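You operate a simulated robot arm through the tools that you are given. There is no shell and no other tool.

Carry out the task below with a simulated robot arm. There is one attempt and no reset: what you move stays moved.

TASK
With the beacon on, run the lift table up to the top band.
Fine: grey bar switch on for the run; then red lift button in and switch off; leave the chocks in. Where these are worked on the way, their far stop is far enough and under half their travel is too little: grey bar switch.

Only the result counts: the job must be done as asked and must still hold three seconds after the hand-in. Knocking over, shifting, dropping, spilling or breaking anything else fails it.

THE ROBOT
A 6-joint arm with a three-finger gripper, fixed in place. Base frame: the origin is at the foot of the arm, x ahead of it, y to its left, z up. Readings come in mm, degrees, newtons and seconds.
Its first joint turns from -166.0 to 166.0 degrees. Payload 4.89 kg.
The TCP is the grasp point between the finger pads, 30 mm short of the fingertips. In the tool frame z runs along the fingers and y along their closing line. The gripper opens to 164 mm. The gripper's body begins 125 mm behind the TCP.
Orientation is that of the tool frame in the base frame, as [roll, pitch, yaw] about the fixed x, y, z axes, in that order (R = Rz(yaw) Ry(pitch) Rx(roll)). With the fingers straight down and closing along the base's y, the tool's x points along the base's -x, its y along +y and its z along -z.

THE INTERFACE
- The arm moves only by the tool jog_arm. Its argument "plan" is text: rows parted by semicolons, each of 6 numbers parted by spaces: the shift along the tool's x, y, z in mm, then the turn, a rotation vector about the tool's x, y, z in degrees. In form: x y z ax ay az; .... A call has 1 to 20 rows; each row is the pose to reach, as a shift and turn from the pose commanded when the call began, along the tool's axes at that moment. "fingers" is the finger opening in mm, from 0 to 164, set as the call begins (left out, the last holds). A row lasts 0.2 s, in which the tool goes at most 50 mm and 8.6 degrees; a call with a longer step from one row to the next is refused whole, and so is a gripper value outside its range. A pose out of reach is approached as far as the arm can. The call stops where the force on the tool passes 90 N (or 10 N more than at its start, if that is more) or the arm is blocked; 0.2 s more then pass. The fingers move at their own pace (about 108 mm/s each) and stop on an object; they squeeze with about 34 N. The grip force told is the motor's: it shows also when the fingers shut on nothing. Time passes only in rows, and 0.2 s behind the last, so rows that repeat a pose let the fingers close. The reply holds the time, the measured pose of the TCP, the force on the tool along the base axes, the opening and the grip force, in the units named above and with some noise, with the torque about the TCP (base axes, N m) and any sound that the robot's microphone picked up.
- Cameras (640 x 400 px; columns grow to the right, rows downward): "scene" is fixed at [219.7, 502.3, 1515]; the picture's right is [-1.00, -0.04, 0.00], its down [-0.02, 0.46, -0.89] and it looks along [0.04, -0.89, -0.46] (base axes); focal length 226 px, centre (320, 200). "wrist" rides on the gripper at [76, -2, -152] in the tool frame; the picture's right is [0.02, 1.00, 0.00], its down [-0.88, 0.02, -0.47] and it looks along [-0.47, 0.01, 0.88] (tool axes); focal length 247 px, centre (320, 200). There is no depth. A picture from a camera that has moved, and an enlarged one, comes with that camera's place and axes in the base frame and with its lens.
- grab_frame(camera): a new picture of that camera. It takes no simulated time.
- move_column(by): slides the trunk up (or, below 0, down) by that many mm; the arm rides with it, the base frame stays. It gives what a move gives, with no picture.
- close_up(camera, box): a new picture of the part [left, top, right, bottom] of that camera's present view, enlarged. It takes no simulated time.
- close_job(): hands the job in; it is judged then, once.

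Places have to be worked out from the pictures, the camera data and where the tool is seen. Open the gripper and draw the arm clear of the work before you hand the job in, unless the task says otherwise.

The tools are called as a command line: name --argument value ..., lists and objects as JSON in quotes. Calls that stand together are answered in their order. jog_arm: Moves the arm, as the interface text tells. Its arguments: {"type":"object","properties":{"plan":{"type":"string"},"fingers":{"type":"number"}},"required":["plan"]} The other tools are called the same way: move_column (by) slides the trunk up or down; grab_frame (camera) takes a picture; close_up (camera, box) takes an enlarged picture of a part of a camera's view; close_job () hands the job in.

At the start:

```text
t: 0.0
position: [536.9, -175.2, 1395.0]
orientation: [-180.0, -0.1, -180.0]
force: [-0.3, 0.2, -0.1]
moment: [-0.01, 0.01, 0.02]
opening: 163.8
grasp_force: 0.0
trunk travel left (down, up): [-175.0, 215.0]
```

scene: 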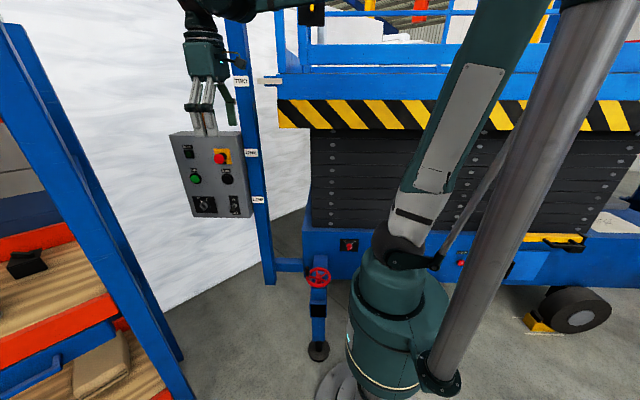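
wrist: 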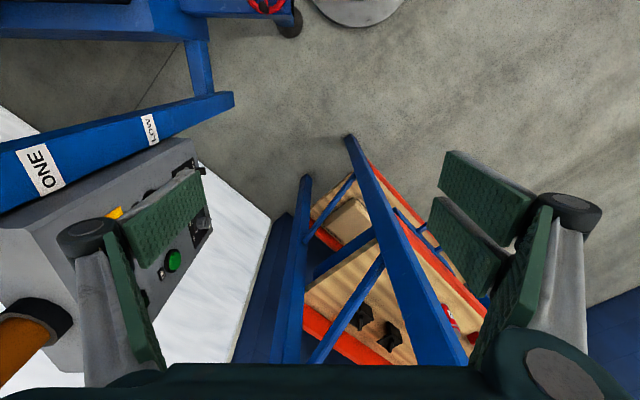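

I start by looking at the scene in detail: the control panel hanging by the mast, the band labels, and the lift base.

close_up --camera "scene" --box '[160, 120, 270, 230]'

close_up --camera "scene" --box '[170, 0, 330, 120]'

close_up --camera "scene" --box '[240, 220, 620, 380]'

close_up --camera "wrist" --box '[0, 80, 240, 360]'

close_up --camera "scene" --box '[270, 0, 640, 230]'

```text
3.64 times, centred on (215, 175) of scene
camera zoom: at [219.7, 502.3, 1515.0], right [-1.0, -0.04, 0.0], down [-0.02, 0.46, -0.89], along [0.04, -0.89, -0.46], focal length 823 px, centre (702, 291)
```

zoom: 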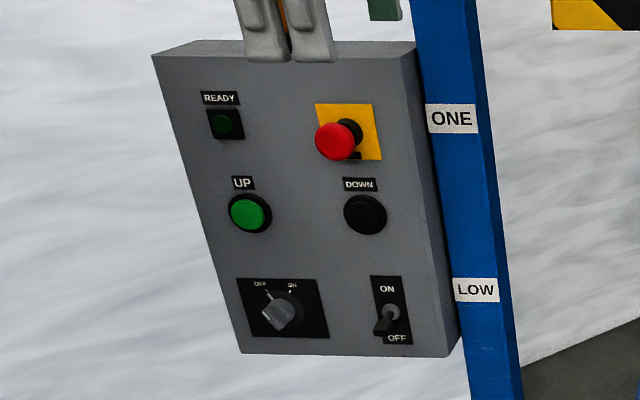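

```text
3.33 times, centred on (250, 60) of scene
camera zoom: at [219.7, 502.3, 1515.0], right [-1.0, -0.04, 0.0], down [-0.02, 0.46, -0.89], along [0.04, -0.89, -0.46], focal length 755 px, centre (553, 667)
```

zoom: 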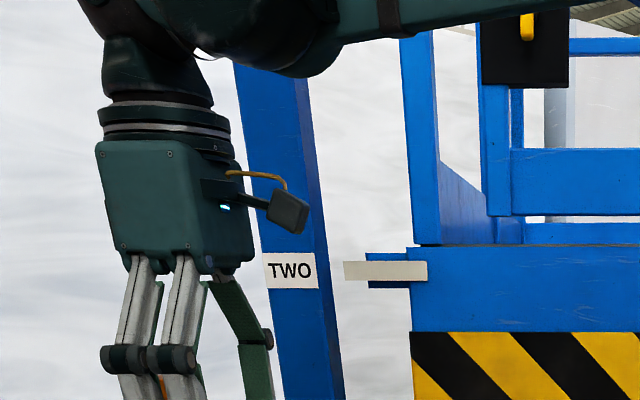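

```text
1.68 times, centred on (430, 300) of scene
camera zoom: at [219.7, 502.3, 1515.0], right [-1.0, -0.04, 0.0], down [-0.02, 0.46, -0.89], along [0.04, -0.89, -0.46], focal length 381 px, centre (135, 32)
```

zoom: 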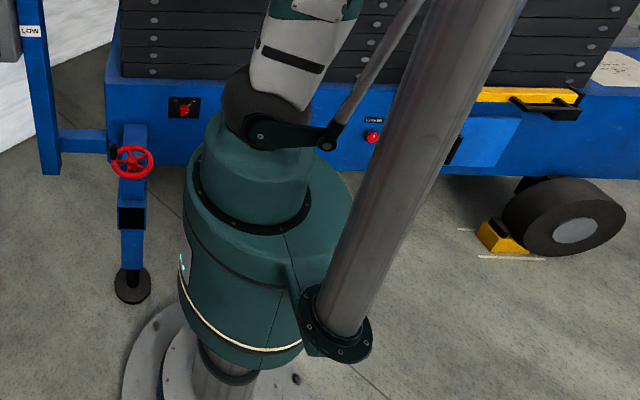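

```text
1.43 times, centred on (120, 220) of wrist
camera zoom: at [461.0, -177.2, 1547.8], right [-0.02, 1.0, 0.0], down [0.88, 0.02, 0.47], along [0.47, 0.01, -0.88], focal length 353 px, centre (606, 171)
```

zoom: 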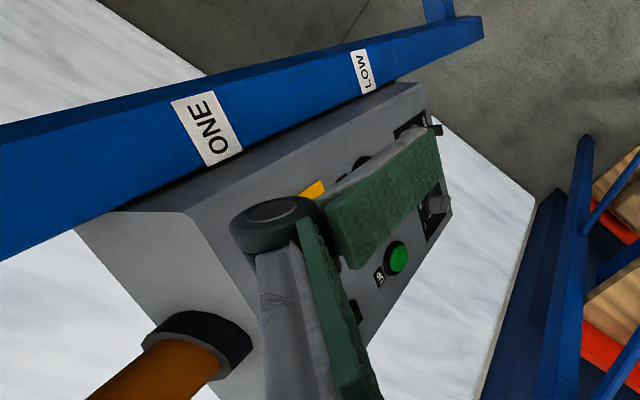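

```text
1.73 times, centred on (455, 115) of scene
camera zoom: at [219.7, 502.3, 1515.0], right [-1.0, -0.04, 0.0], down [-0.02, 0.46, -0.89], along [0.04, -0.89, -0.46], focal length 392 px, centre (86, 347)
```

zoom: 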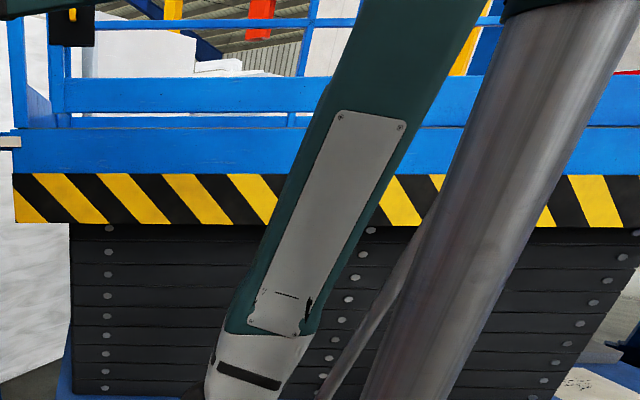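

The panel has several similar controls, so I zoom further on labels here and on the lift base.

close_up --camera "scene" --box '[185, 190, 255, 222]'

close_up --camera "scene" --box '[330, 230, 370, 260]'

close_up --camera "scene" --box '[440, 240, 600, 340]'

close_up --camera "scene" --box '[270, 0, 460, 60]'

close_up --camera "scene" --box '[180, 140, 250, 190]'

close_up --camera "scene" --box '[445, 245, 480, 275]'

```text
9.14 times, centred on (220, 206) of scene
camera zoom: at [219.7, 502.3, 1515.0], right [-1.0, -0.04, 0.0], down [-0.02, 0.46, -0.89], along [0.04, -0.89, -0.46], focal length 2070 px, centre (1234, 145)
```

zoom: 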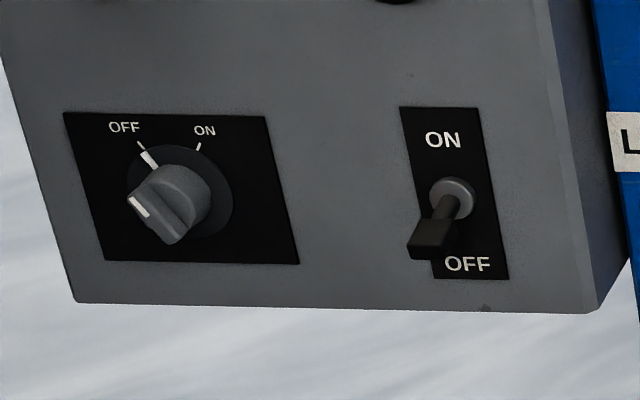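

```text
13.33 times, centred on (350, 245) of scene
camera zoom: at [219.7, 502.3, 1515.0], right [-1.0, -0.04, 0.0], down [-0.02, 0.46, -0.89], along [0.04, -0.89, -0.46], focal length 3018 px, centre (-80, -400)
```

zoom: 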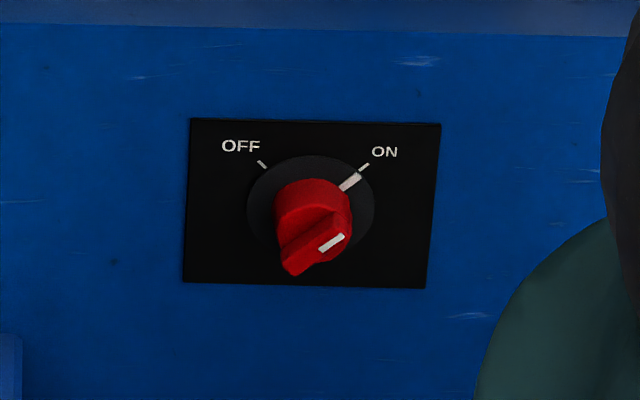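

```text
4.00 times, centred on (520, 290) of scene
camera zoom: at [219.7, 502.3, 1515.0], right [-1.0, -0.04, 0.0], down [-0.02, 0.46, -0.89], along [0.04, -0.89, -0.46], focal length 906 px, centre (-480, -160)
```

zoom: 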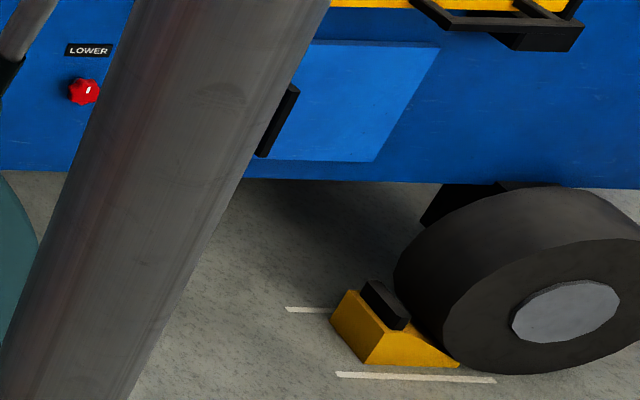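

```text
3.37 times, centred on (365, 30) of scene
camera zoom: at [219.7, 502.3, 1515.0], right [-1.0, -0.04, 0.0], down [-0.02, 0.46, -0.89], along [0.04, -0.89, -0.46], focal length 762 px, centre (168, 773)
```

zoom: 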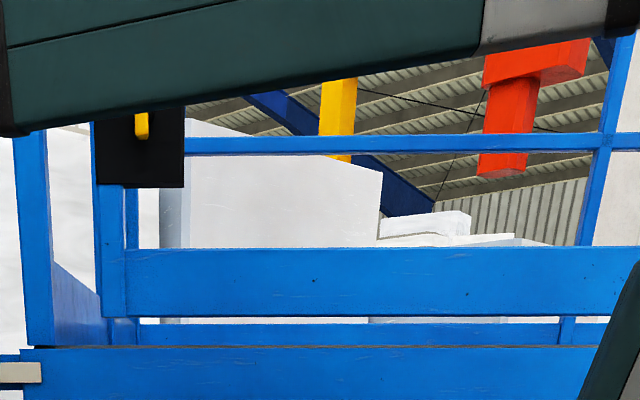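

```text
8.00 times, centred on (215, 165) of scene
camera zoom: at [219.7, 502.3, 1515.0], right [-1.0, -0.04, 0.0], down [-0.02, 0.46, -0.89], along [0.04, -0.89, -0.46], focal length 1811 px, centre (1160, 480)
```

zoom: 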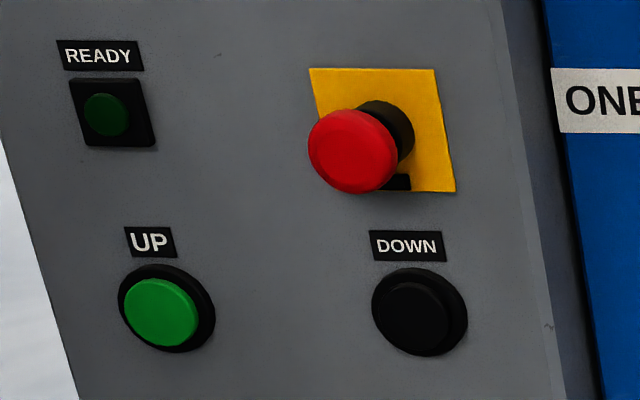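

```text
13.33 times, centred on (462, 260) of scene
camera zoom: at [219.7, 502.3, 1515.0], right [-1.0, -0.04, 0.0], down [-0.02, 0.46, -0.89], along [0.04, -0.89, -0.46], focal length 3018 px, centre (-1580, -600)
```

zoom: 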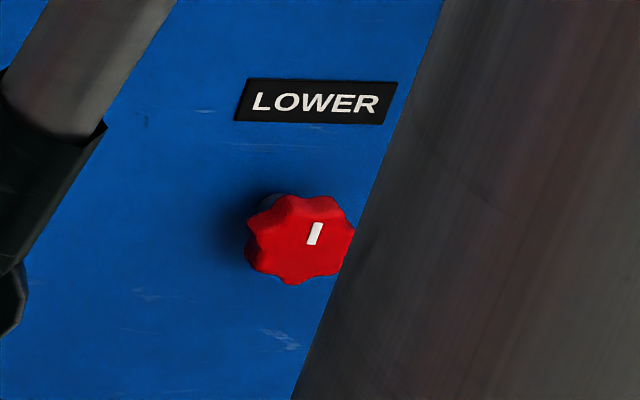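

The panel faces roughly +y, at around y≈-500, with columns at x≈870 and x≈710. The grey rotary reads OFF and the black toggle is down (OFF). I turn the tool to point along -y so I can view and later work the panel.

jog_arm --plan "0 0 0 8 0 0; 0 0 0 16 0 0; 0 0 0 24 0 0; 0 0 0 32 0 0; 0 0 0 40 0 0; 0 0 0 48 0 0; 0 0 0 56 0 0; 0 0 0 64 0 0; 0 0 0 72 0 0; 0 0 0 80 0 0; 0 0 0 85 0 0; 0 0 0 90 0 0"

```text
t: 2.6
position: [535.9, -174.6, 1393.8]
orientation: [-89.9, 0.0, 180.0]
force: [-0.2, -0.9, 0.5]
moment: [-0.01, 0.01, 0.07]
opening: 163.6
grasp_force: 0.1
trunk travel left (down, up): [-175.0, 215.0]
```

The tool is now horizontal along -y. I take pictures.

grab_frame --camera "wrist"

grab_frame --camera "scene"

```text
taken
camera wrist: at [460.2, -22.5, 1396.3], right [-0.02, 0.0, -1.0], down [0.88, 0.47, -0.02], along [0.47, -0.88, -0.01], focal length 247 px, centre (320, 200)
```

wrist: 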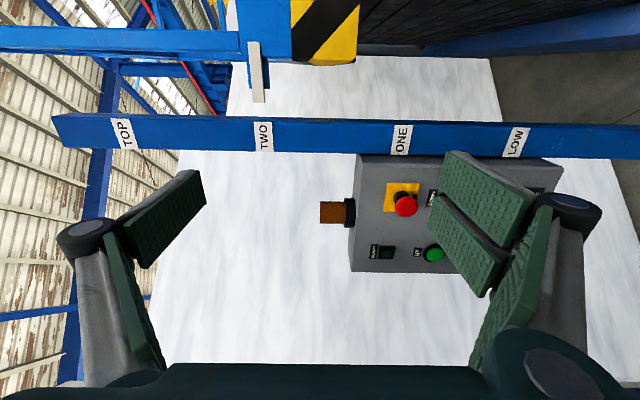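

```text
taken
```

scene: 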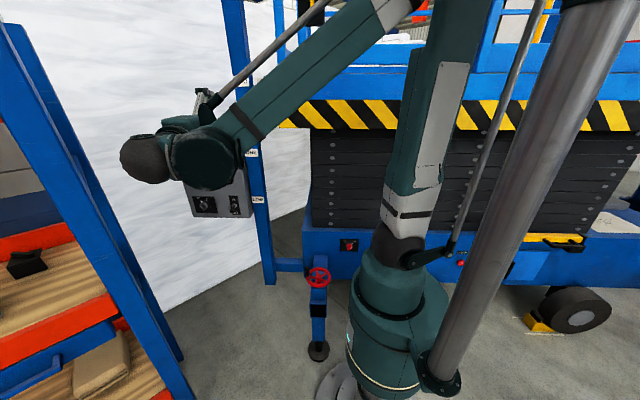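

Labels on the mast read LOW, ONE, TWO, TOP (up = image left), and the table's pointer is now around TWO. A rack post stands near (840, 10), so I keep clear of it: I move to a viewing pose near (640, -300, 1200), spinning the tool so the camera is on top and upright.

jog_arm --plan "-8.67 16.17 10.42 0 0 -7.5; -17.3 32.3 20.8 0 0 -15; -26 48.5 31.3 0 0 -22.5; -34.7 64.7 41.7 0 0 -30; -43.3 80.8 52.1 0 0 -37.5; -52 97 62.5 0 0 -45; -60.7 113.2 72.9 0 0 -52.5; -69.3 129.3 83.3 0 0 -60; -78 145.5 93.8 0 0 -67.5; -86.7 161.7 104.2 0 0 -75; -95.3 177.8 114.6 0 0 -82.5; -104 194 125 0 0 -90"

grab_frame --camera "wrist"

grab_frame --camera "scene"

```text
t: 5.2
position: [641.9, -298.4, 1203.0]
orientation: [83.1, -89.9, 7.0]
force: [-0.8, 0.2, 0.5]
moment: [0.06, -0.03, 0.18]
opening: 163.9
grasp_force: 0.1
trunk travel left (down, up): [-175.0, 215.0]
```

```text
taken
camera wrist: at [644.6, -146.2, 1278.9], right [-1.0, 0.0, 0.02], down [-0.02, 0.47, -0.88], along [-0.01, -0.88, -0.47], focal length 247 px, centre (320, 200)
```

wrist: 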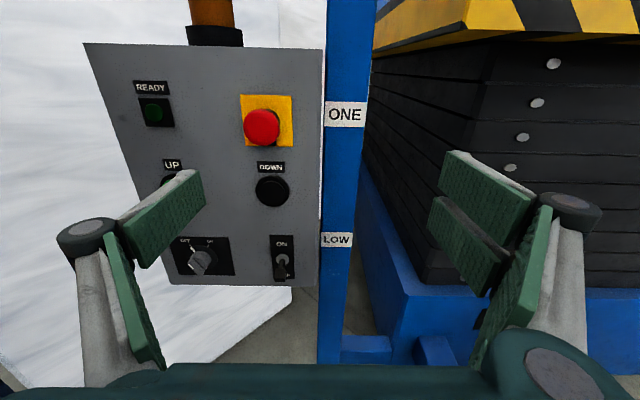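

```text
taken
```

scene: 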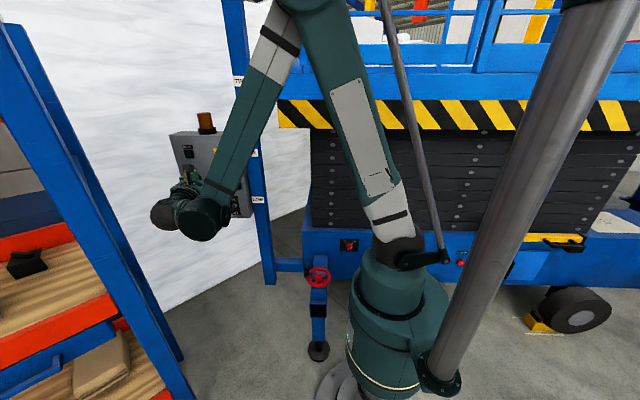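

I can see the panel well, and there is an orange beacon on top of it. I zoom in for precise positions.

close_up --camera "wrist" --box '[150, 220, 330, 300]'

close_up --camera "wrist" --box '[80, 0, 370, 180]'

close_up --camera "scene" --box '[160, 100, 270, 220]'

```text
3.56 times, centred on (240, 260) of wrist
camera zoom: at [644.6, -146.2, 1278.9], right [-1.0, 0.0, 0.02], down [-0.02, 0.47, -0.88], along [-0.01, -0.88, -0.47], focal length 878 px, centre (604, -13)
```

zoom: 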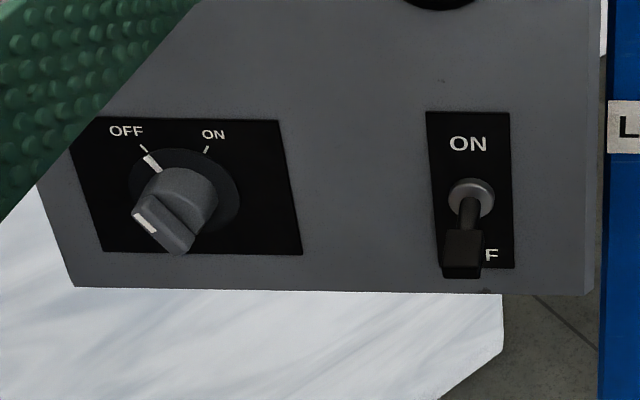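

```text
2.21 times, centred on (225, 90) of wrist
camera zoom: at [644.6, -146.2, 1278.9], right [-1.0, 0.0, 0.02], down [-0.02, 0.47, -0.88], along [-0.01, -0.88, -0.47], focal length 545 px, centre (530, 443)
```

zoom: 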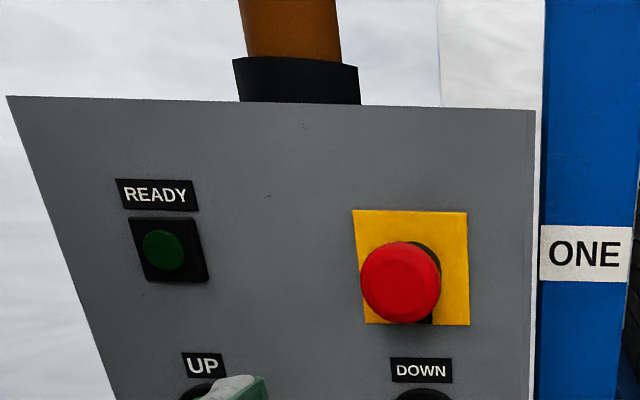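

```text
3.33 times, centred on (215, 160) of scene
camera zoom: at [219.7, 502.3, 1515.0], right [-1.0, -0.04, 0.0], down [-0.02, 0.46, -0.89], along [0.04, -0.89, -0.46], focal length 755 px, centre (670, 333)
```

zoom: 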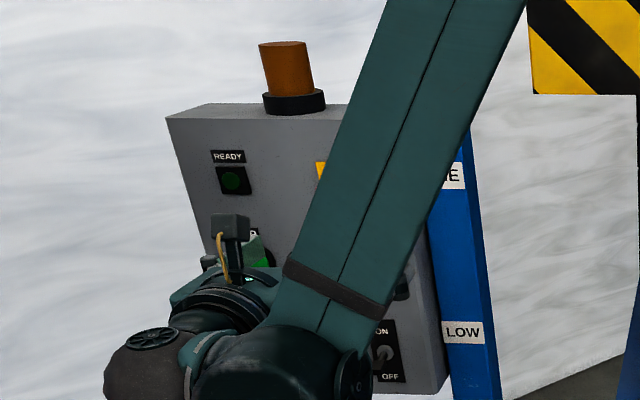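

From two views I get the panel face at y≈-531, the toggle base at (713, -531, 937) with its lever tip near (713, -487, 930). I close the fingers and go in front of the panel below the toggle lever, at TCP about (713, -440, 885).

jog_arm --plan "-39.75 -8.9 0 0 0 0; -79.5 -17.8 0 0 0 0; -119 -26.6 0 0 0 0; -159 -35.5 0 0 0 0; -199 -44 0 0 0 0; -238 -53 0 0 0 0; -278 -62 0 0 0 0; -318 -71 0 0 0 0; -318 -71 35 0 0 0; -318 -71 70 0 0 0; -318 -71 105 0 0 0; -318 -71 140 0 0 0" --fingers 0

grab_frame --camera "wrist"

grab_frame --camera "scene"

```text
t: 7.8
position: [744.0, -441.7, 907.0]
orientation: [178.4, -89.9, -88.5]
force: [0.5, 1.1, 0.7]
moment: [0.08, -0.01, -0.04]
opening: 0.2
grasp_force: 34.2
out of reach, approached as far as the arm can: row 6, 7, 8, 9, 10, 11, 12
trunk travel left (down, up): [-175.0, 215.0]
```

```text
taken
camera wrist: at [746.7, -290.1, 984.2], right [-1.0, 0.0, 0.02], down [-0.02, 0.47, -0.88], along [-0.01, -0.88, -0.47], focal length 247 px, centre (320, 200)
```

wrist: 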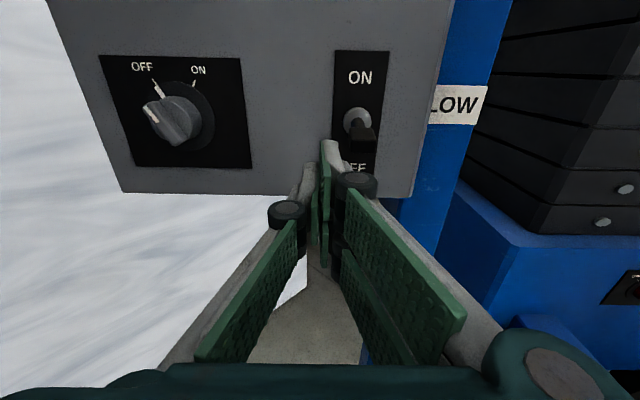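

```text
taken
```

scene: 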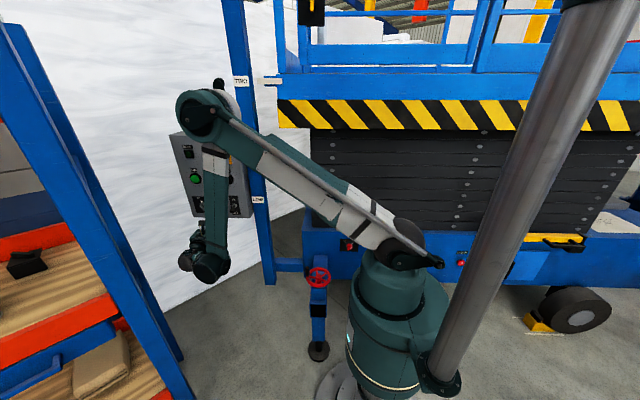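

The pose was short (too low for the current trunk height). I retreat and rise, then I'll lower the trunk so the panel work lies in comfortable reach.

jog_arm --plan "0 0 -35 0 0 0; 0 0 -70 0 0 0; 0 0 -105 0 0 0; 0 0 -130 0 0 0; 40 0 -130 0 0 0; 80 0 -130 0 0 0; 120 0 -130 0 0 0; 160 0 -130 0 0 0; 200 0 -130 0 0 0; 240 0 -130 0 0 0; 280 0 -130 0 0 0; 310 0 -130 0 0 0"

```text
t: 10.4
position: [743.3, -315.0, 1211.7]
orientation: [102.6, -90.0, -12.8]
force: [1.0, -0.6, 0.1]
moment: [-0.09, 0.05, -0.13]
opening: 0.0
grasp_force: 34.1
out of reach, approached as far as the arm can: row 1, 2, 3, 4
trunk travel left (down, up): [-175.0, 215.0]
```

Now lowering the trunk the full 175 mm.

move_column --by -175

grab_frame --camera "wrist"

grab_frame --camera "scene"

```text
t: 12.4
position: [740.9, -314.7, 1036.2]
orientation: [152.5, -89.9, -62.4]
force: [0.4, 0.1, 0.7]
moment: [-0.02, 0.0, 0.02]
opening: 0.0
grasp_force: 34.4
trunk travel left (down, up): [0.0, 390.0]
```

```text
taken
camera wrist: at [744.0, -161.6, 1112.6], right [-1.0, 0.0, 0.02], down [-0.02, 0.47, -0.88], along [-0.01, -0.88, -0.47], focal length 247 px, centre (320, 200)
```

wrist: 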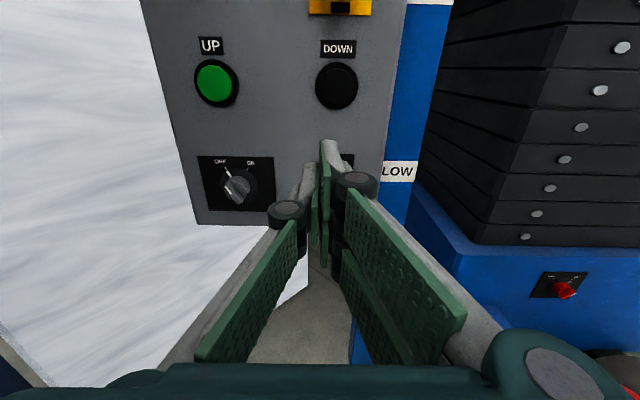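

```text
taken
```

scene: 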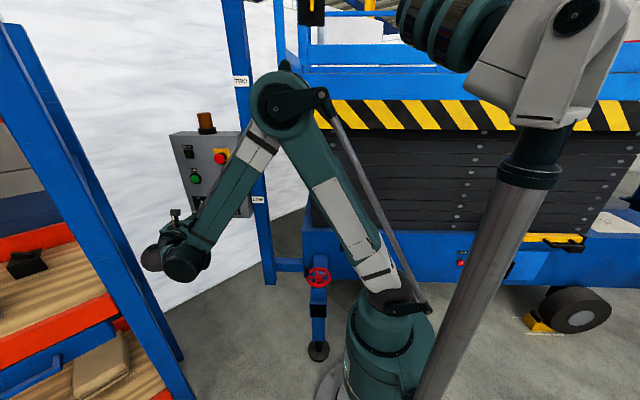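

The arm now has better posture. I go to just below and in front of the toggle lever, TCP about (713, -440, 890), and check.

jog_arm --plan "-37 7 0 0 0 0; -74 14 0 0 0 0; -110 21 0 0 0 0; -147 28 0 0 0 0; -147 28 32 0 0 0; -147 28 64 0 0 0; -147 28 96 0 0 0; -147 28 127 0 0 0; -147 28 127 0 0 0"

close_up --camera "wrist" --box '[240, 0, 440, 240]'

```text
t: 14.4
position: [714.9, -439.1, 887.0]
orientation: [165.2, -90.0, -75.1]
force: [0.1, -0.4, -0.3]
moment: [-0.02, 0.03, -0.01]
opening: 0.1
grasp_force: 33.6
trunk travel left (down, up): [0.0, 390.0]
```

```text
1.67 times, centred on (340, 120) of wrist
camera zoom: at [716.7, -287.5, 964.1], right [-1.0, 0.0, 0.02], down [-0.02, 0.47, -0.88], along [-0.01, -0.88, -0.47], focal length 412 px, centre (287, 333)
```

zoom: 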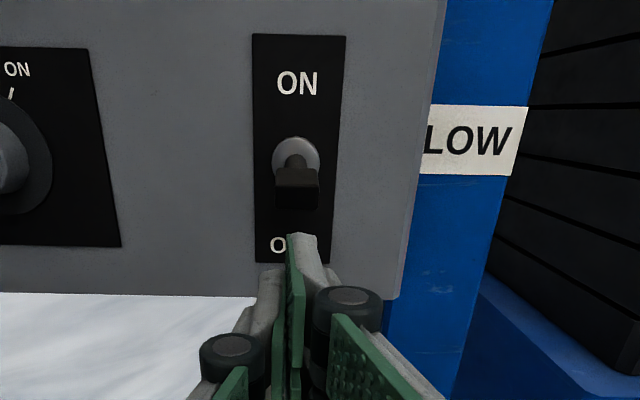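

The finger is aligned under the lever. I advance 36 mm and then raise by 50 mm to flip the toggle upward.

jog_arm --plan "0 0 18 0 0 0; 0 0 36 0 0 0; 10 0 36 0 0 0; 20 0 36 0 0 0; 26 0 36 0 0 0; 32 0 36 0 0 0; 38 0 36 0 0 0; 44 0 36 0 0 0; 50 0 36 0 0 0; 50 0 36 0 0 0"

close_up --camera "wrist" --box '[240, 0, 440, 240]'

close_up --camera "scene" --box '[160, 100, 270, 220]'

```text
t: 15.7
position: [714.8, -476.3, 910.0]
orientation: [-168.1, -89.1, -102.0]
force: [4.3, 4.1, -42.8]
moment: [1.06, 0.04, -0.32]
opening: 0.3
grasp_force: 34.6
trunk travel left (down, up): [0.0, 390.0]
heard: click
stopped in row 6: the force on the tool passed its limit at 104 N (the readings are from after the stop); the commanded pose is now the measured one
```

```text
1.67 times, centred on (340, 120) of wrist
camera zoom: at [716.8, -325.2, 988.5], right [-1.0, 0.0, 0.02], down [-0.02, 0.49, -0.87], along [-0.01, -0.87, -0.49], focal length 412 px, centre (287, 333)
```

zoom: 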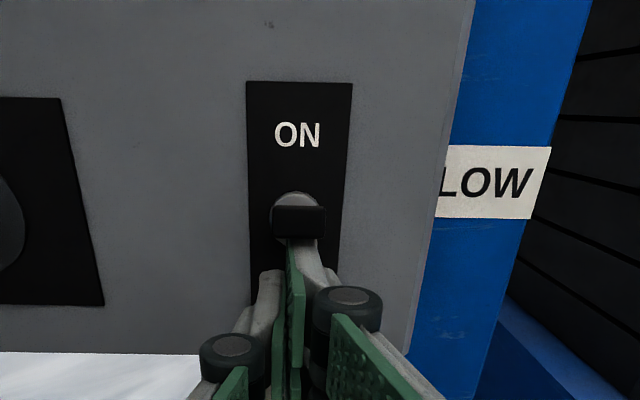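

```text
3.33 times, centred on (215, 160) of scene
camera zoom: at [219.7, 502.3, 1515.0], right [-1.0, -0.04, 0.0], down [-0.02, 0.46, -0.89], along [0.04, -0.89, -0.46], focal length 755 px, centre (670, 333)
```

zoom: 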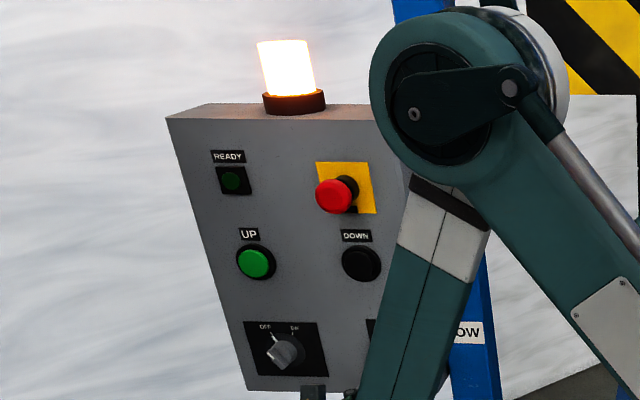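

The toggle clicked and the beacon is lit. I back off: down a little, then away from the panel.

jog_arm --plan "-8 0 0 0 0 0; -18 0 0 0 0 0; -18 0 -30 0 0 0; -18 0 -60 0 0 0; -18 0 -90 0 0 0; -18 0 -90 0 0 0"

close_up --camera "wrist" --box '[100, 40, 420, 240]'

grab_frame --camera "scene"

```text
t: 17.1
position: [712.4, -384.6, 895.9]
orientation: [-162.3, -89.4, -107.7]
force: [0.2, -1.2, -0.4]
moment: [0.02, 0.0, 0.02]
opening: 0.0
grasp_force: 33.7
trunk travel left (down, up): [0.0, 390.0]
```

```text
2.00 times, centred on (260, 140) of wrist
camera zoom: at [714.3, -232.8, 974.3], right [-1.0, 0.0, 0.02], down [-0.02, 0.48, -0.88], along [-0.01, -0.88, -0.48], focal length 494 px, centre (440, 320)
```

zoom: 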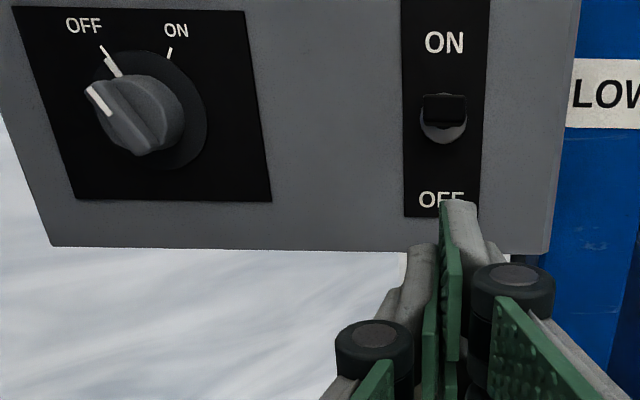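

```text
taken
```

scene: 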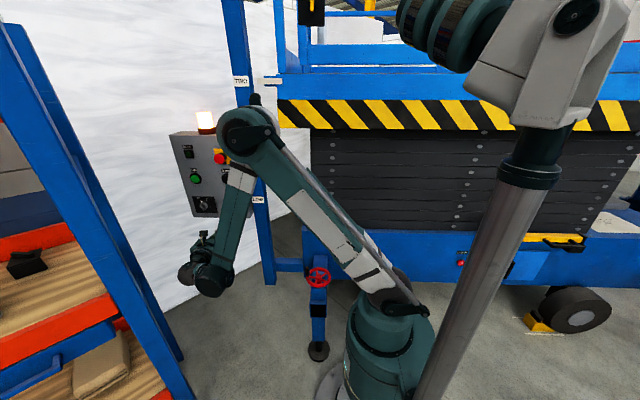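

Toggle is in ON. Now the grey rotary (centre about x=877, z=942). I slide over to in front of it, staying close to the panel because of the rack behind.

jog_arm --plan "0 0 28 0 0 0; 0 0 55 0 0 0; 0 -33 55 0 0 0; 0 -66 55 0 0 0; 0 -99 55 0 0 0; 0 -132 55 0 0 0; 0 -165 55 0 0 0; 0 -165 55 0 0 0"

close_up --camera "wrist" --box '[200, 20, 440, 170]'

grab_frame --camera "scene"

grab_frame --camera "wrist"

```text
t: 18.9
position: [880.0, -442.7, 899.2]
orientation: [-161.3, -89.4, -108.6]
force: [-0.8, 0.2, -0.2]
moment: [0.02, 0.02, 0.04]
opening: 0.1
grasp_force: 34.6
trunk travel left (down, up): [0.0, 390.0]
```

```text
2.67 times, centred on (320, 95) of wrist
camera zoom: at [881.9, -291.1, 977.4], right [-1.0, 0.0, 0.02], down [-0.02, 0.48, -0.88], along [-0.01, -0.88, -0.48], focal length 659 px, centre (320, 480)
```

zoom: 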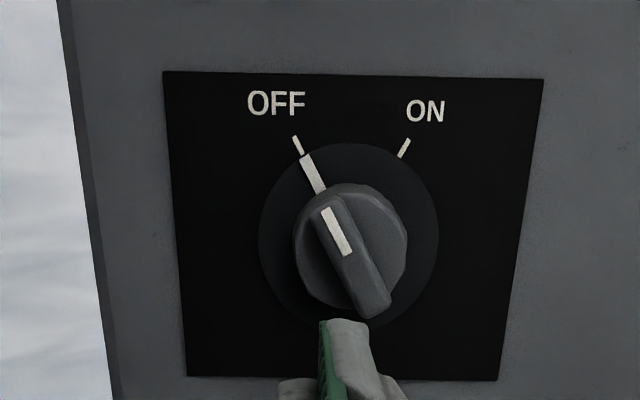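

```text
taken
```

scene: 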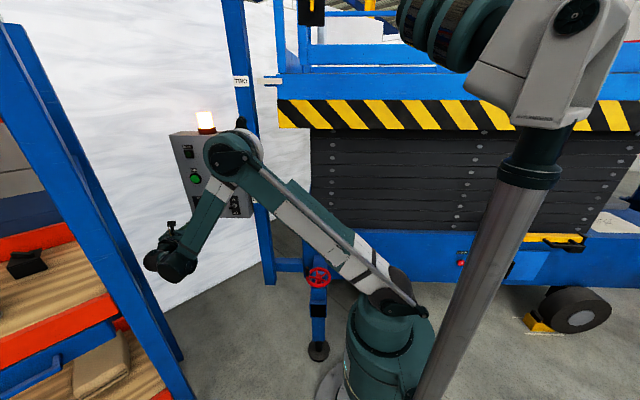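

```text
taken
camera wrist: at [881.9, -291.1, 977.4], right [-1.0, 0.0, 0.02], down [-0.02, 0.48, -0.88], along [-0.01, -0.88, -0.48], focal length 247 px, centre (320, 200)
```

wrist: 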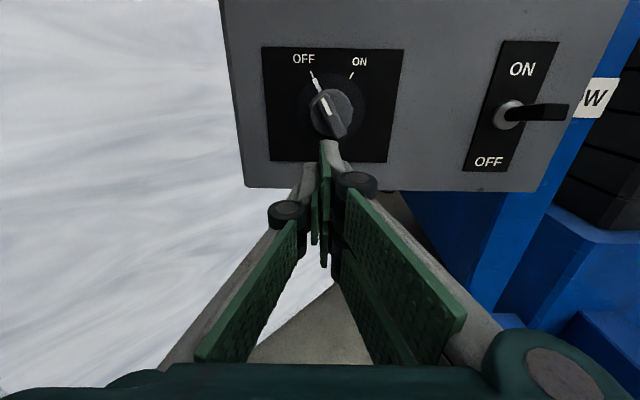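

The view is clear: rotary axis about (872, 943), bar tilted 30° toward OFF, ON at about +32°. I open the fingers to 45 mm, spin the tool -30° to match the bar and centre on the axis, before advancing.

jog_arm --plan "0 0 0 0 0 0; 0 0 0 0 0 -6; 0 0 0 0 0 -12; 10 2 0 0 0 -18; 20 4 0 0 0 -24; 30 6 0 0 0 -30; 44 8 0 0 0 -30; 44 8 0 0 0 -30" --fingers 45

grab_frame --camera "wrist"

close_up --camera "wrist" --box '[220, 40, 420, 200]'

```text
t: 20.7
position: [869.8, -441.2, 940.9]
orientation: [91.2, -60.1, -1.1]
force: [0.0, -0.4, -0.4]
moment: [-0.03, -0.04, -0.05]
opening: 45.0
grasp_force: 0.1
trunk travel left (down, up): [0.0, 390.0]
```

```text
taken
camera wrist: at [910.1, -289.7, 1007.6], right [-0.86, 0.0, 0.52], down [-0.45, 0.48, -0.75], along [-0.25, -0.88, -0.41], focal length 247 px, centre (320, 200)
```

wrist: 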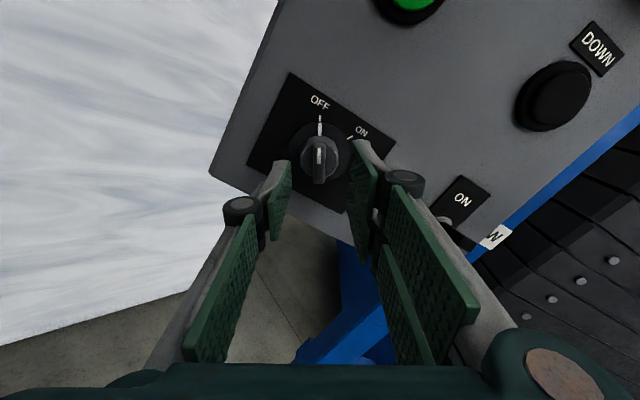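

```text
2.50 times, centred on (320, 120) of wrist
camera zoom: at [910.1, -289.7, 1007.6], right [-0.86, 0.0, 0.52], down [-0.45, 0.48, -0.75], along [-0.25, -0.88, -0.41], focal length 617 px, centre (320, 400)
```

zoom: 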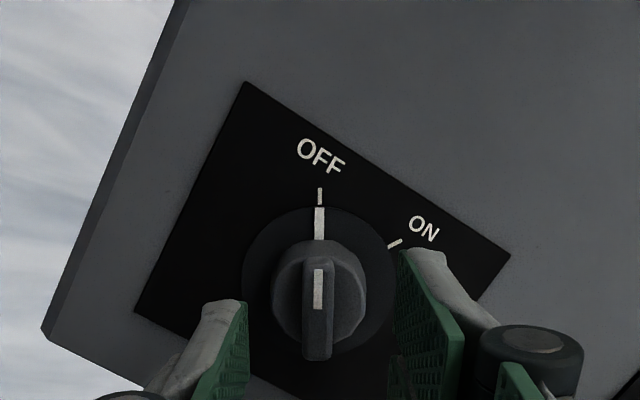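

The bar is centred between the fingers and aligned. I advance 31 mm and close on it.

jog_arm --plan "0 0 10 0 0 0; 0 0 20 0 0 0; 0 0 26 0 0 0; 0 0 31 0 0 0; 0 0 31 0 0 0"

jog_arm --plan "0 0 0 0 0 0; 0 0 0 0 0 0; 0 0 0 0 0 0" --fingers 0

close_up --camera "wrist" --box '[220, 40, 420, 200]'

```text
t: 21.9
position: [870.5, -473.6, 940.5]
orientation: [91.1, -60.3, -1.1]
force: [-0.8, -0.2, 0.1]
moment: [-0.02, 0.0, 0.01]
opening: 45.0
grasp_force: 0.1
trunk travel left (down, up): [0.0, 390.0]
```

```text
t: 22.7
position: [870.4, -473.3, 940.1]
orientation: [91.2, -60.2, -1.2]
force: [10.0, -2.7, -1.8]
moment: [0.23, 0.02, 0.11]
opening: 10.7
grasp_force: 45.3
trunk travel left (down, up): [0.0, 390.0]
```

```text
2.50 times, centred on (320, 120) of wrist
camera zoom: at [910.9, -321.3, 1007.5], right [-0.86, 0.0, 0.52], down [-0.45, 0.48, -0.75], along [-0.24, -0.88, -0.41], focal length 617 px, centre (320, 400)
```

zoom: 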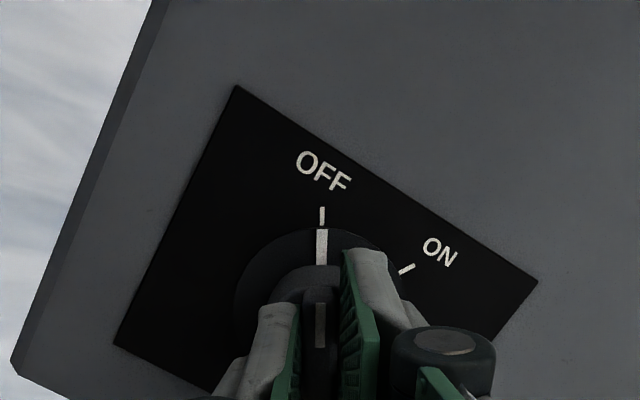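

The bar is gripped (10.7 mm). I turn clockwise about 62° to ON.

jog_arm --plan "0 0 0 0 0 7; 0 0 0 0 0 14; 0 0 0 0 0 21; 0 0 0 0 0 28; 0 0 0 0 0 35; 0 0 0 0 0 42; 0 0 0 0 0 49; 0 0 0 0 0 56; 0 0 0 0 0 62; 0 0 0 0 0 62"

close_up --camera "wrist" --box '[220, 40, 420, 200]'

close_up --camera "scene" --box '[160, 100, 270, 220]'

```text
t: 24.9
position: [871.1, -472.9, 939.0]
orientation: [-90.9, -57.7, -179.2]
force: [36.5, -3.8, 22.7]
moment: [-0.6, 1.33, 0.89]
opening: 11.5
grasp_force: 44.9
trunk travel left (down, up): [0.0, 390.0]
```

```text
2.50 times, centred on (320, 120) of wrist
camera zoom: at [832.2, -321.0, 1007.1], right [-0.86, 0.0, -0.51], down [0.45, 0.48, -0.75], along [0.24, -0.88, -0.41], focal length 617 px, centre (320, 400)
```

zoom: 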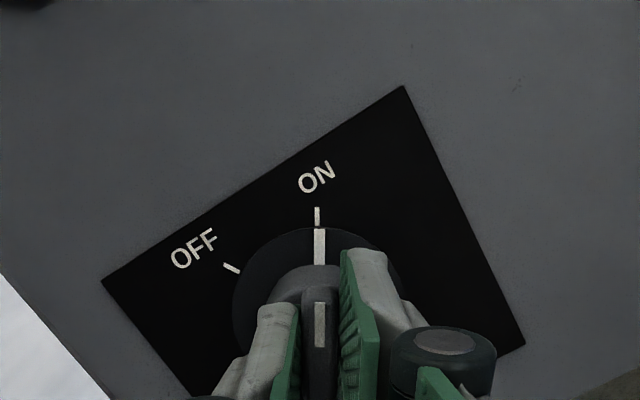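

```text
3.33 times, centred on (215, 160) of scene
camera zoom: at [219.7, 502.3, 1515.0], right [-1.0, -0.04, 0.0], down [-0.02, 0.46, -0.89], along [0.04, -0.89, -0.46], focal length 755 px, centre (670, 333)
```

zoom: 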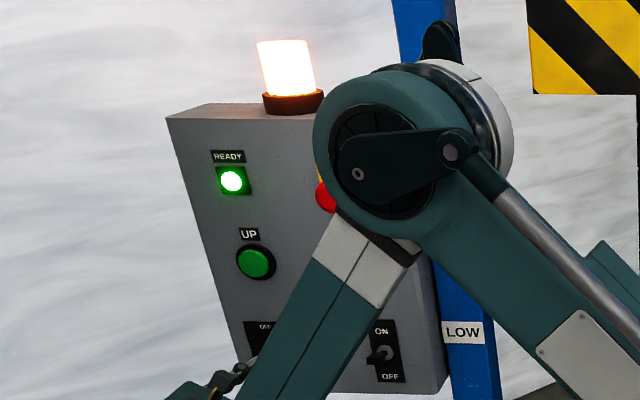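

READY is lit and the rotary points at ON. I release, retract and straighten the tool.

jog_arm --plan "0 0 0 0 0 0; 0 0 0 0 0 0; 0 0 -10 0 0 0; 0 0 -20 0 0 0; 0 0 -32 0 0 0; 0 0 -32 0 0 -8; 0 0 -32 0 0 -16; 0 0 -32 0 0 -24; 0 0 -32 0 0 -32; 0 0 -32 0 0 -32" --fingers 45

grab_frame --camera "wrist"

```text
t: 27.1
position: [871.1, -441.1, 938.6]
orientation: [-169.1, -89.4, -100.9]
force: [0.1, 0.4, -0.5]
moment: [-0.05, -0.01, 0.02]
opening: 44.9
grasp_force: 0.1
trunk travel left (down, up): [0.0, 390.0]
```

```text
taken
camera wrist: at [872.5, -289.1, 1017.8], right [-1.0, 0.0, 0.02], down [-0.02, 0.48, -0.88], along [-0.01, -0.88, -0.48], focal length 247 px, centre (320, 200)
```

wrist: 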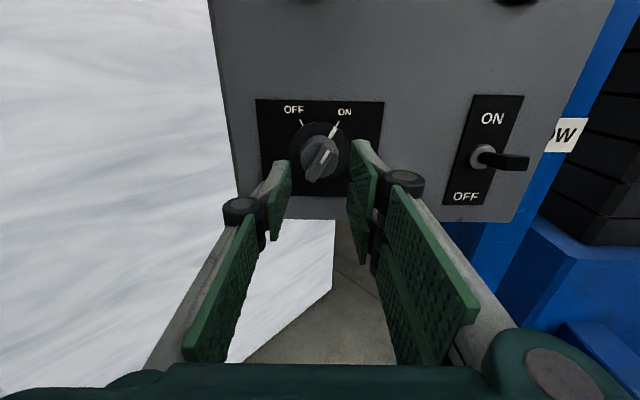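

The switch stays ON. I close the fingers and rise to just below the green UP button, then look.

jog_arm --plan "0 0 0 0 0 0; 0 0 0 0 0 0; 37 0 0 0 0 0; 74 0 0 0 0 0; 110 0 0 0 0 0; 110 0 0 0 0 0" --fingers 0

grab_frame --camera "wrist"

close_up --camera "wrist" --box '[220, 0, 420, 160]'

grab_frame --camera "scene"

```text
t: 28.5
position: [869.7, -440.8, 1051.1]
orientation: [-163.1, -89.4, -107.0]
force: [0.2, 0.2, 0.5]
moment: [-0.06, 0.0, -0.06]
opening: 0.1
grasp_force: 33.5
trunk travel left (down, up): [0.0, 390.0]
```

```text
taken
camera wrist: at [872.0, -289.5, 1129.8], right [-1.0, 0.0, 0.02], down [-0.02, 0.48, -0.88], along [-0.01, -0.88, -0.48], focal length 247 px, centre (320, 200)
```

wrist: 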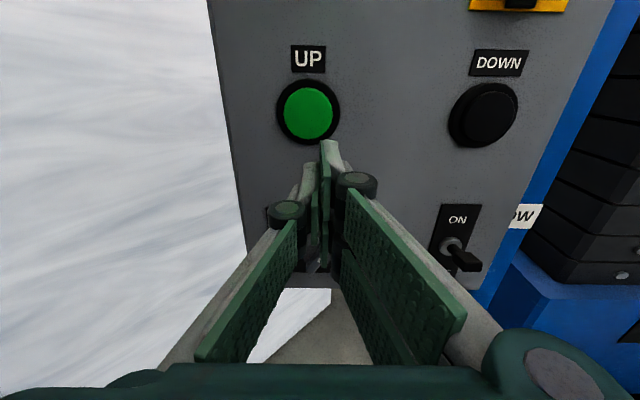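

```text
2.50 times, centred on (320, 80) of wrist
camera zoom: at [872.0, -289.5, 1129.8], right [-1.0, 0.0, 0.02], down [-0.02, 0.48, -0.88], along [-0.01, -0.88, -0.48], focal length 617 px, centre (320, 500)
```

zoom: 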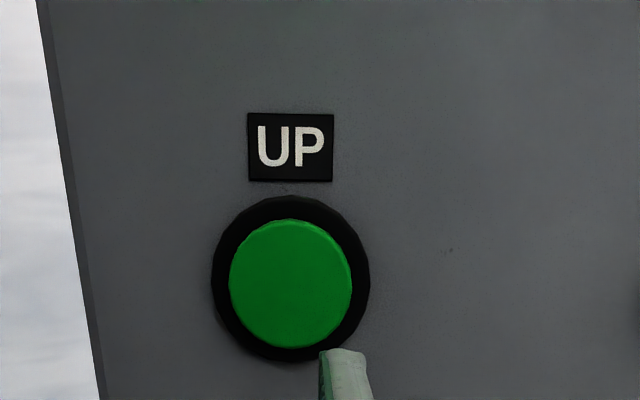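

```text
taken
```

scene: 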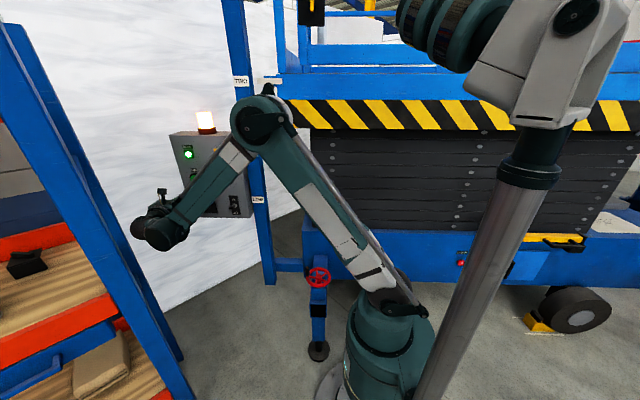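

UP cap centre is about (882, 1092), front near y≈-515. I line up the closed fingertips and approach to just before contact.

jog_arm --plan "20 -6 0 0 0 0; 41 -12 0 0 0 0; 41 -12 20 0 0 0; 41 -12 34 0 0 0; 41 -12 34 0 0 0"

close_up --camera "wrist" --box '[220, 40, 420, 200]'

close_up --camera "scene" --box '[200, 0, 320, 140]'

```text
t: 29.7
position: [882.0, -476.3, 1089.8]
orientation: [-162.0, -89.5, -108.0]
force: [-0.4, -0.1, 0.4]
moment: [0.04, 0.0, 0.0]
opening: 0.0
grasp_force: 34.1
trunk travel left (down, up): [0.0, 390.0]
```

```text
2.50 times, centred on (320, 120) of wrist
camera zoom: at [884.6, -324.0, 1168.8], right [-1.0, 0.0, 0.02], down [-0.02, 0.48, -0.88], along [-0.01, -0.88, -0.48], focal length 617 px, centre (320, 400)
```

zoom: 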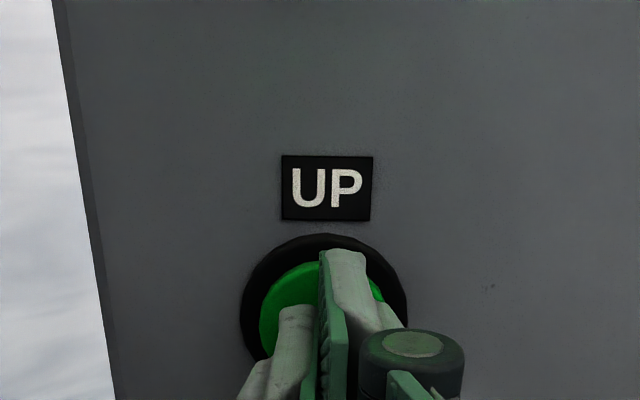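

```text
2.86 times, centred on (260, 70) of scene
camera zoom: at [219.7, 502.3, 1515.0], right [-1.0, -0.04, 0.0], down [-0.02, 0.46, -0.89], along [0.04, -0.89, -0.46], focal length 647 px, centre (491, 571)
```

zoom: 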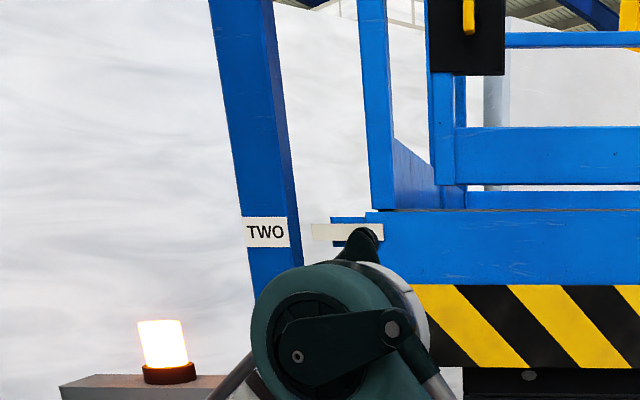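

Fingertips are centred on the green cap and the pointer is exactly at TWO. Now I press in small steps.

jog_arm --plan "0 0 4 0 0 0; 0 0 7 0 0 0; 0 0 9 0 0 0; 0 0 11 0 0 0; 0 0 13 0 0 0"

close_up --camera "scene" --box '[200, 0, 320, 140]'

```text
t: 30.9
position: [882.5, -489.5, 1090.6]
orientation: [-162.2, -89.3, -107.8]
force: [-0.9, 1.7, -0.2]
moment: [0.0, 0.0, 0.0]
opening: 6.0
grasp_force: 44.7
trunk travel left (down, up): [0.0, 390.0]
```

```text
2.86 times, centred on (260, 70) of scene
camera zoom: at [219.7, 502.3, 1515.0], right [-1.0, -0.04, 0.0], down [-0.02, 0.46, -0.89], along [0.04, -0.89, -0.46], focal length 647 px, centre (491, 571)
```

zoom: 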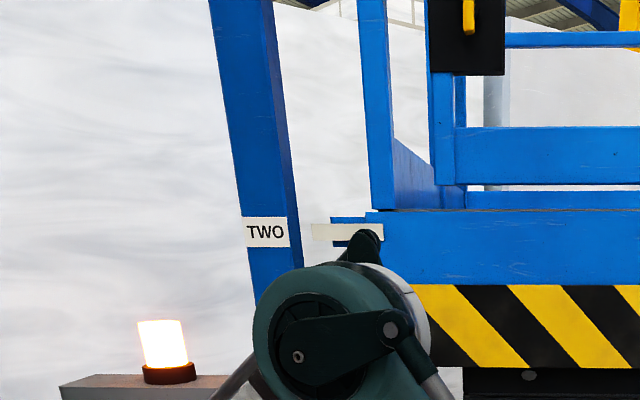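

Contact seems close; the finger opening reads 6 mm. I look closer before pushing on.

close_up --camera "wrist" --box '[240, 60, 400, 200]'

close_up --camera "scene" --box '[170, 150, 230, 220]'

```text
2.86 times, centred on (320, 130) of wrist
camera zoom: at [884.3, -337.4, 1169.0], right [-1.0, 0.0, 0.02], down [-0.02, 0.48, -0.88], along [-0.01, -0.88, -0.48], focal length 706 px, centre (320, 400)
```

zoom: 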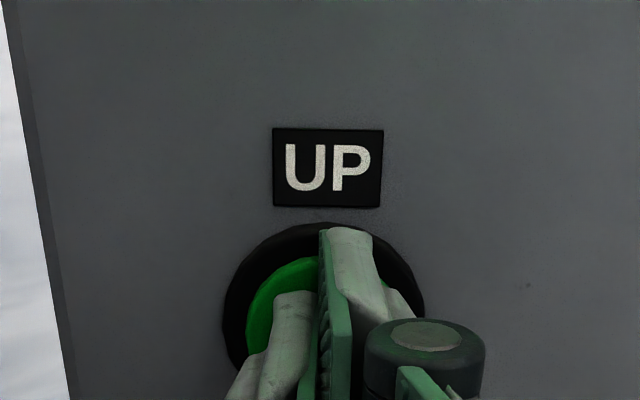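

```text
5.71 times, centred on (200, 185) of scene
camera zoom: at [219.7, 502.3, 1515.0], right [-1.0, -0.04, 0.0], down [-0.02, 0.46, -0.89], along [0.04, -0.89, -0.46], focal length 1294 px, centre (1006, 286)
```

zoom: 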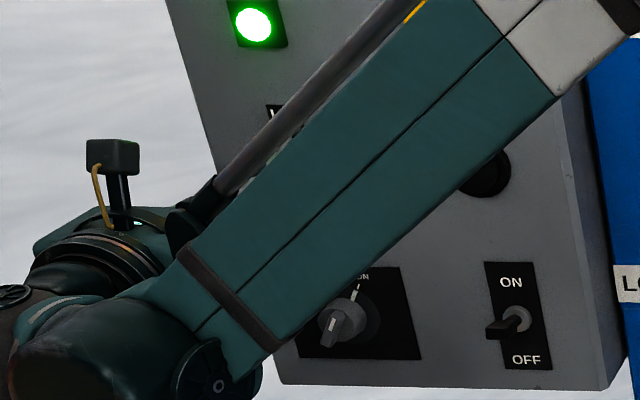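

The table hasn't moved yet and the force is small, so I continue pressing in 2 mm steps.

jog_arm --plan "0 0 2 0 0 0; 0 0 4 0 0 0"

close_up --camera "scene" --box '[200, 0, 320, 140]'

close_up --camera "wrist" --box '[240, 60, 400, 200]'

```text
t: 31.5
position: [881.2, -491.3, 1090.0]
orientation: [-161.2, -89.4, -108.8]
force: [-0.4, 4.1, 2.0]
moment: [-0.05, 0.02, -0.01]
opening: 6.3
grasp_force: 44.8
trunk travel left (down, up): [0.0, 390.0]
heard: click
```

```text
2.86 times, centred on (260, 70) of scene
camera zoom: at [219.7, 502.3, 1515.0], right [-1.0, -0.04, 0.0], down [-0.02, 0.46, -0.89], along [0.04, -0.89, -0.46], focal length 647 px, centre (491, 571)
```

zoom: 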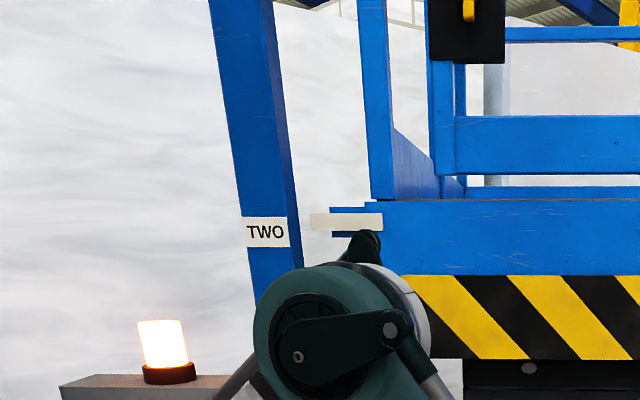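

```text
2.86 times, centred on (320, 130) of wrist
camera zoom: at [883.7, -340.1, 1168.4], right [-1.0, 0.0, 0.02], down [-0.02, 0.48, -0.88], along [-0.01, -0.88, -0.48], focal length 706 px, centre (320, 400)
```

zoom: 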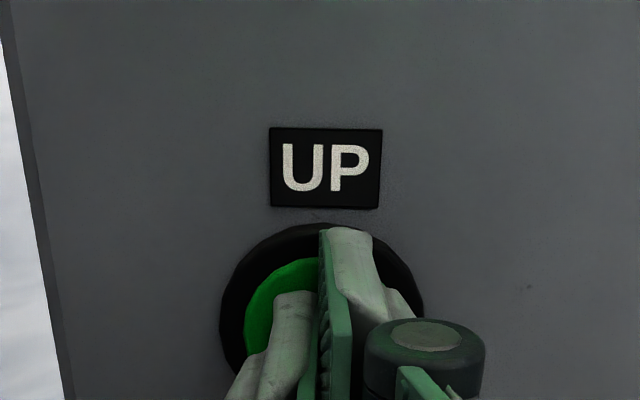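

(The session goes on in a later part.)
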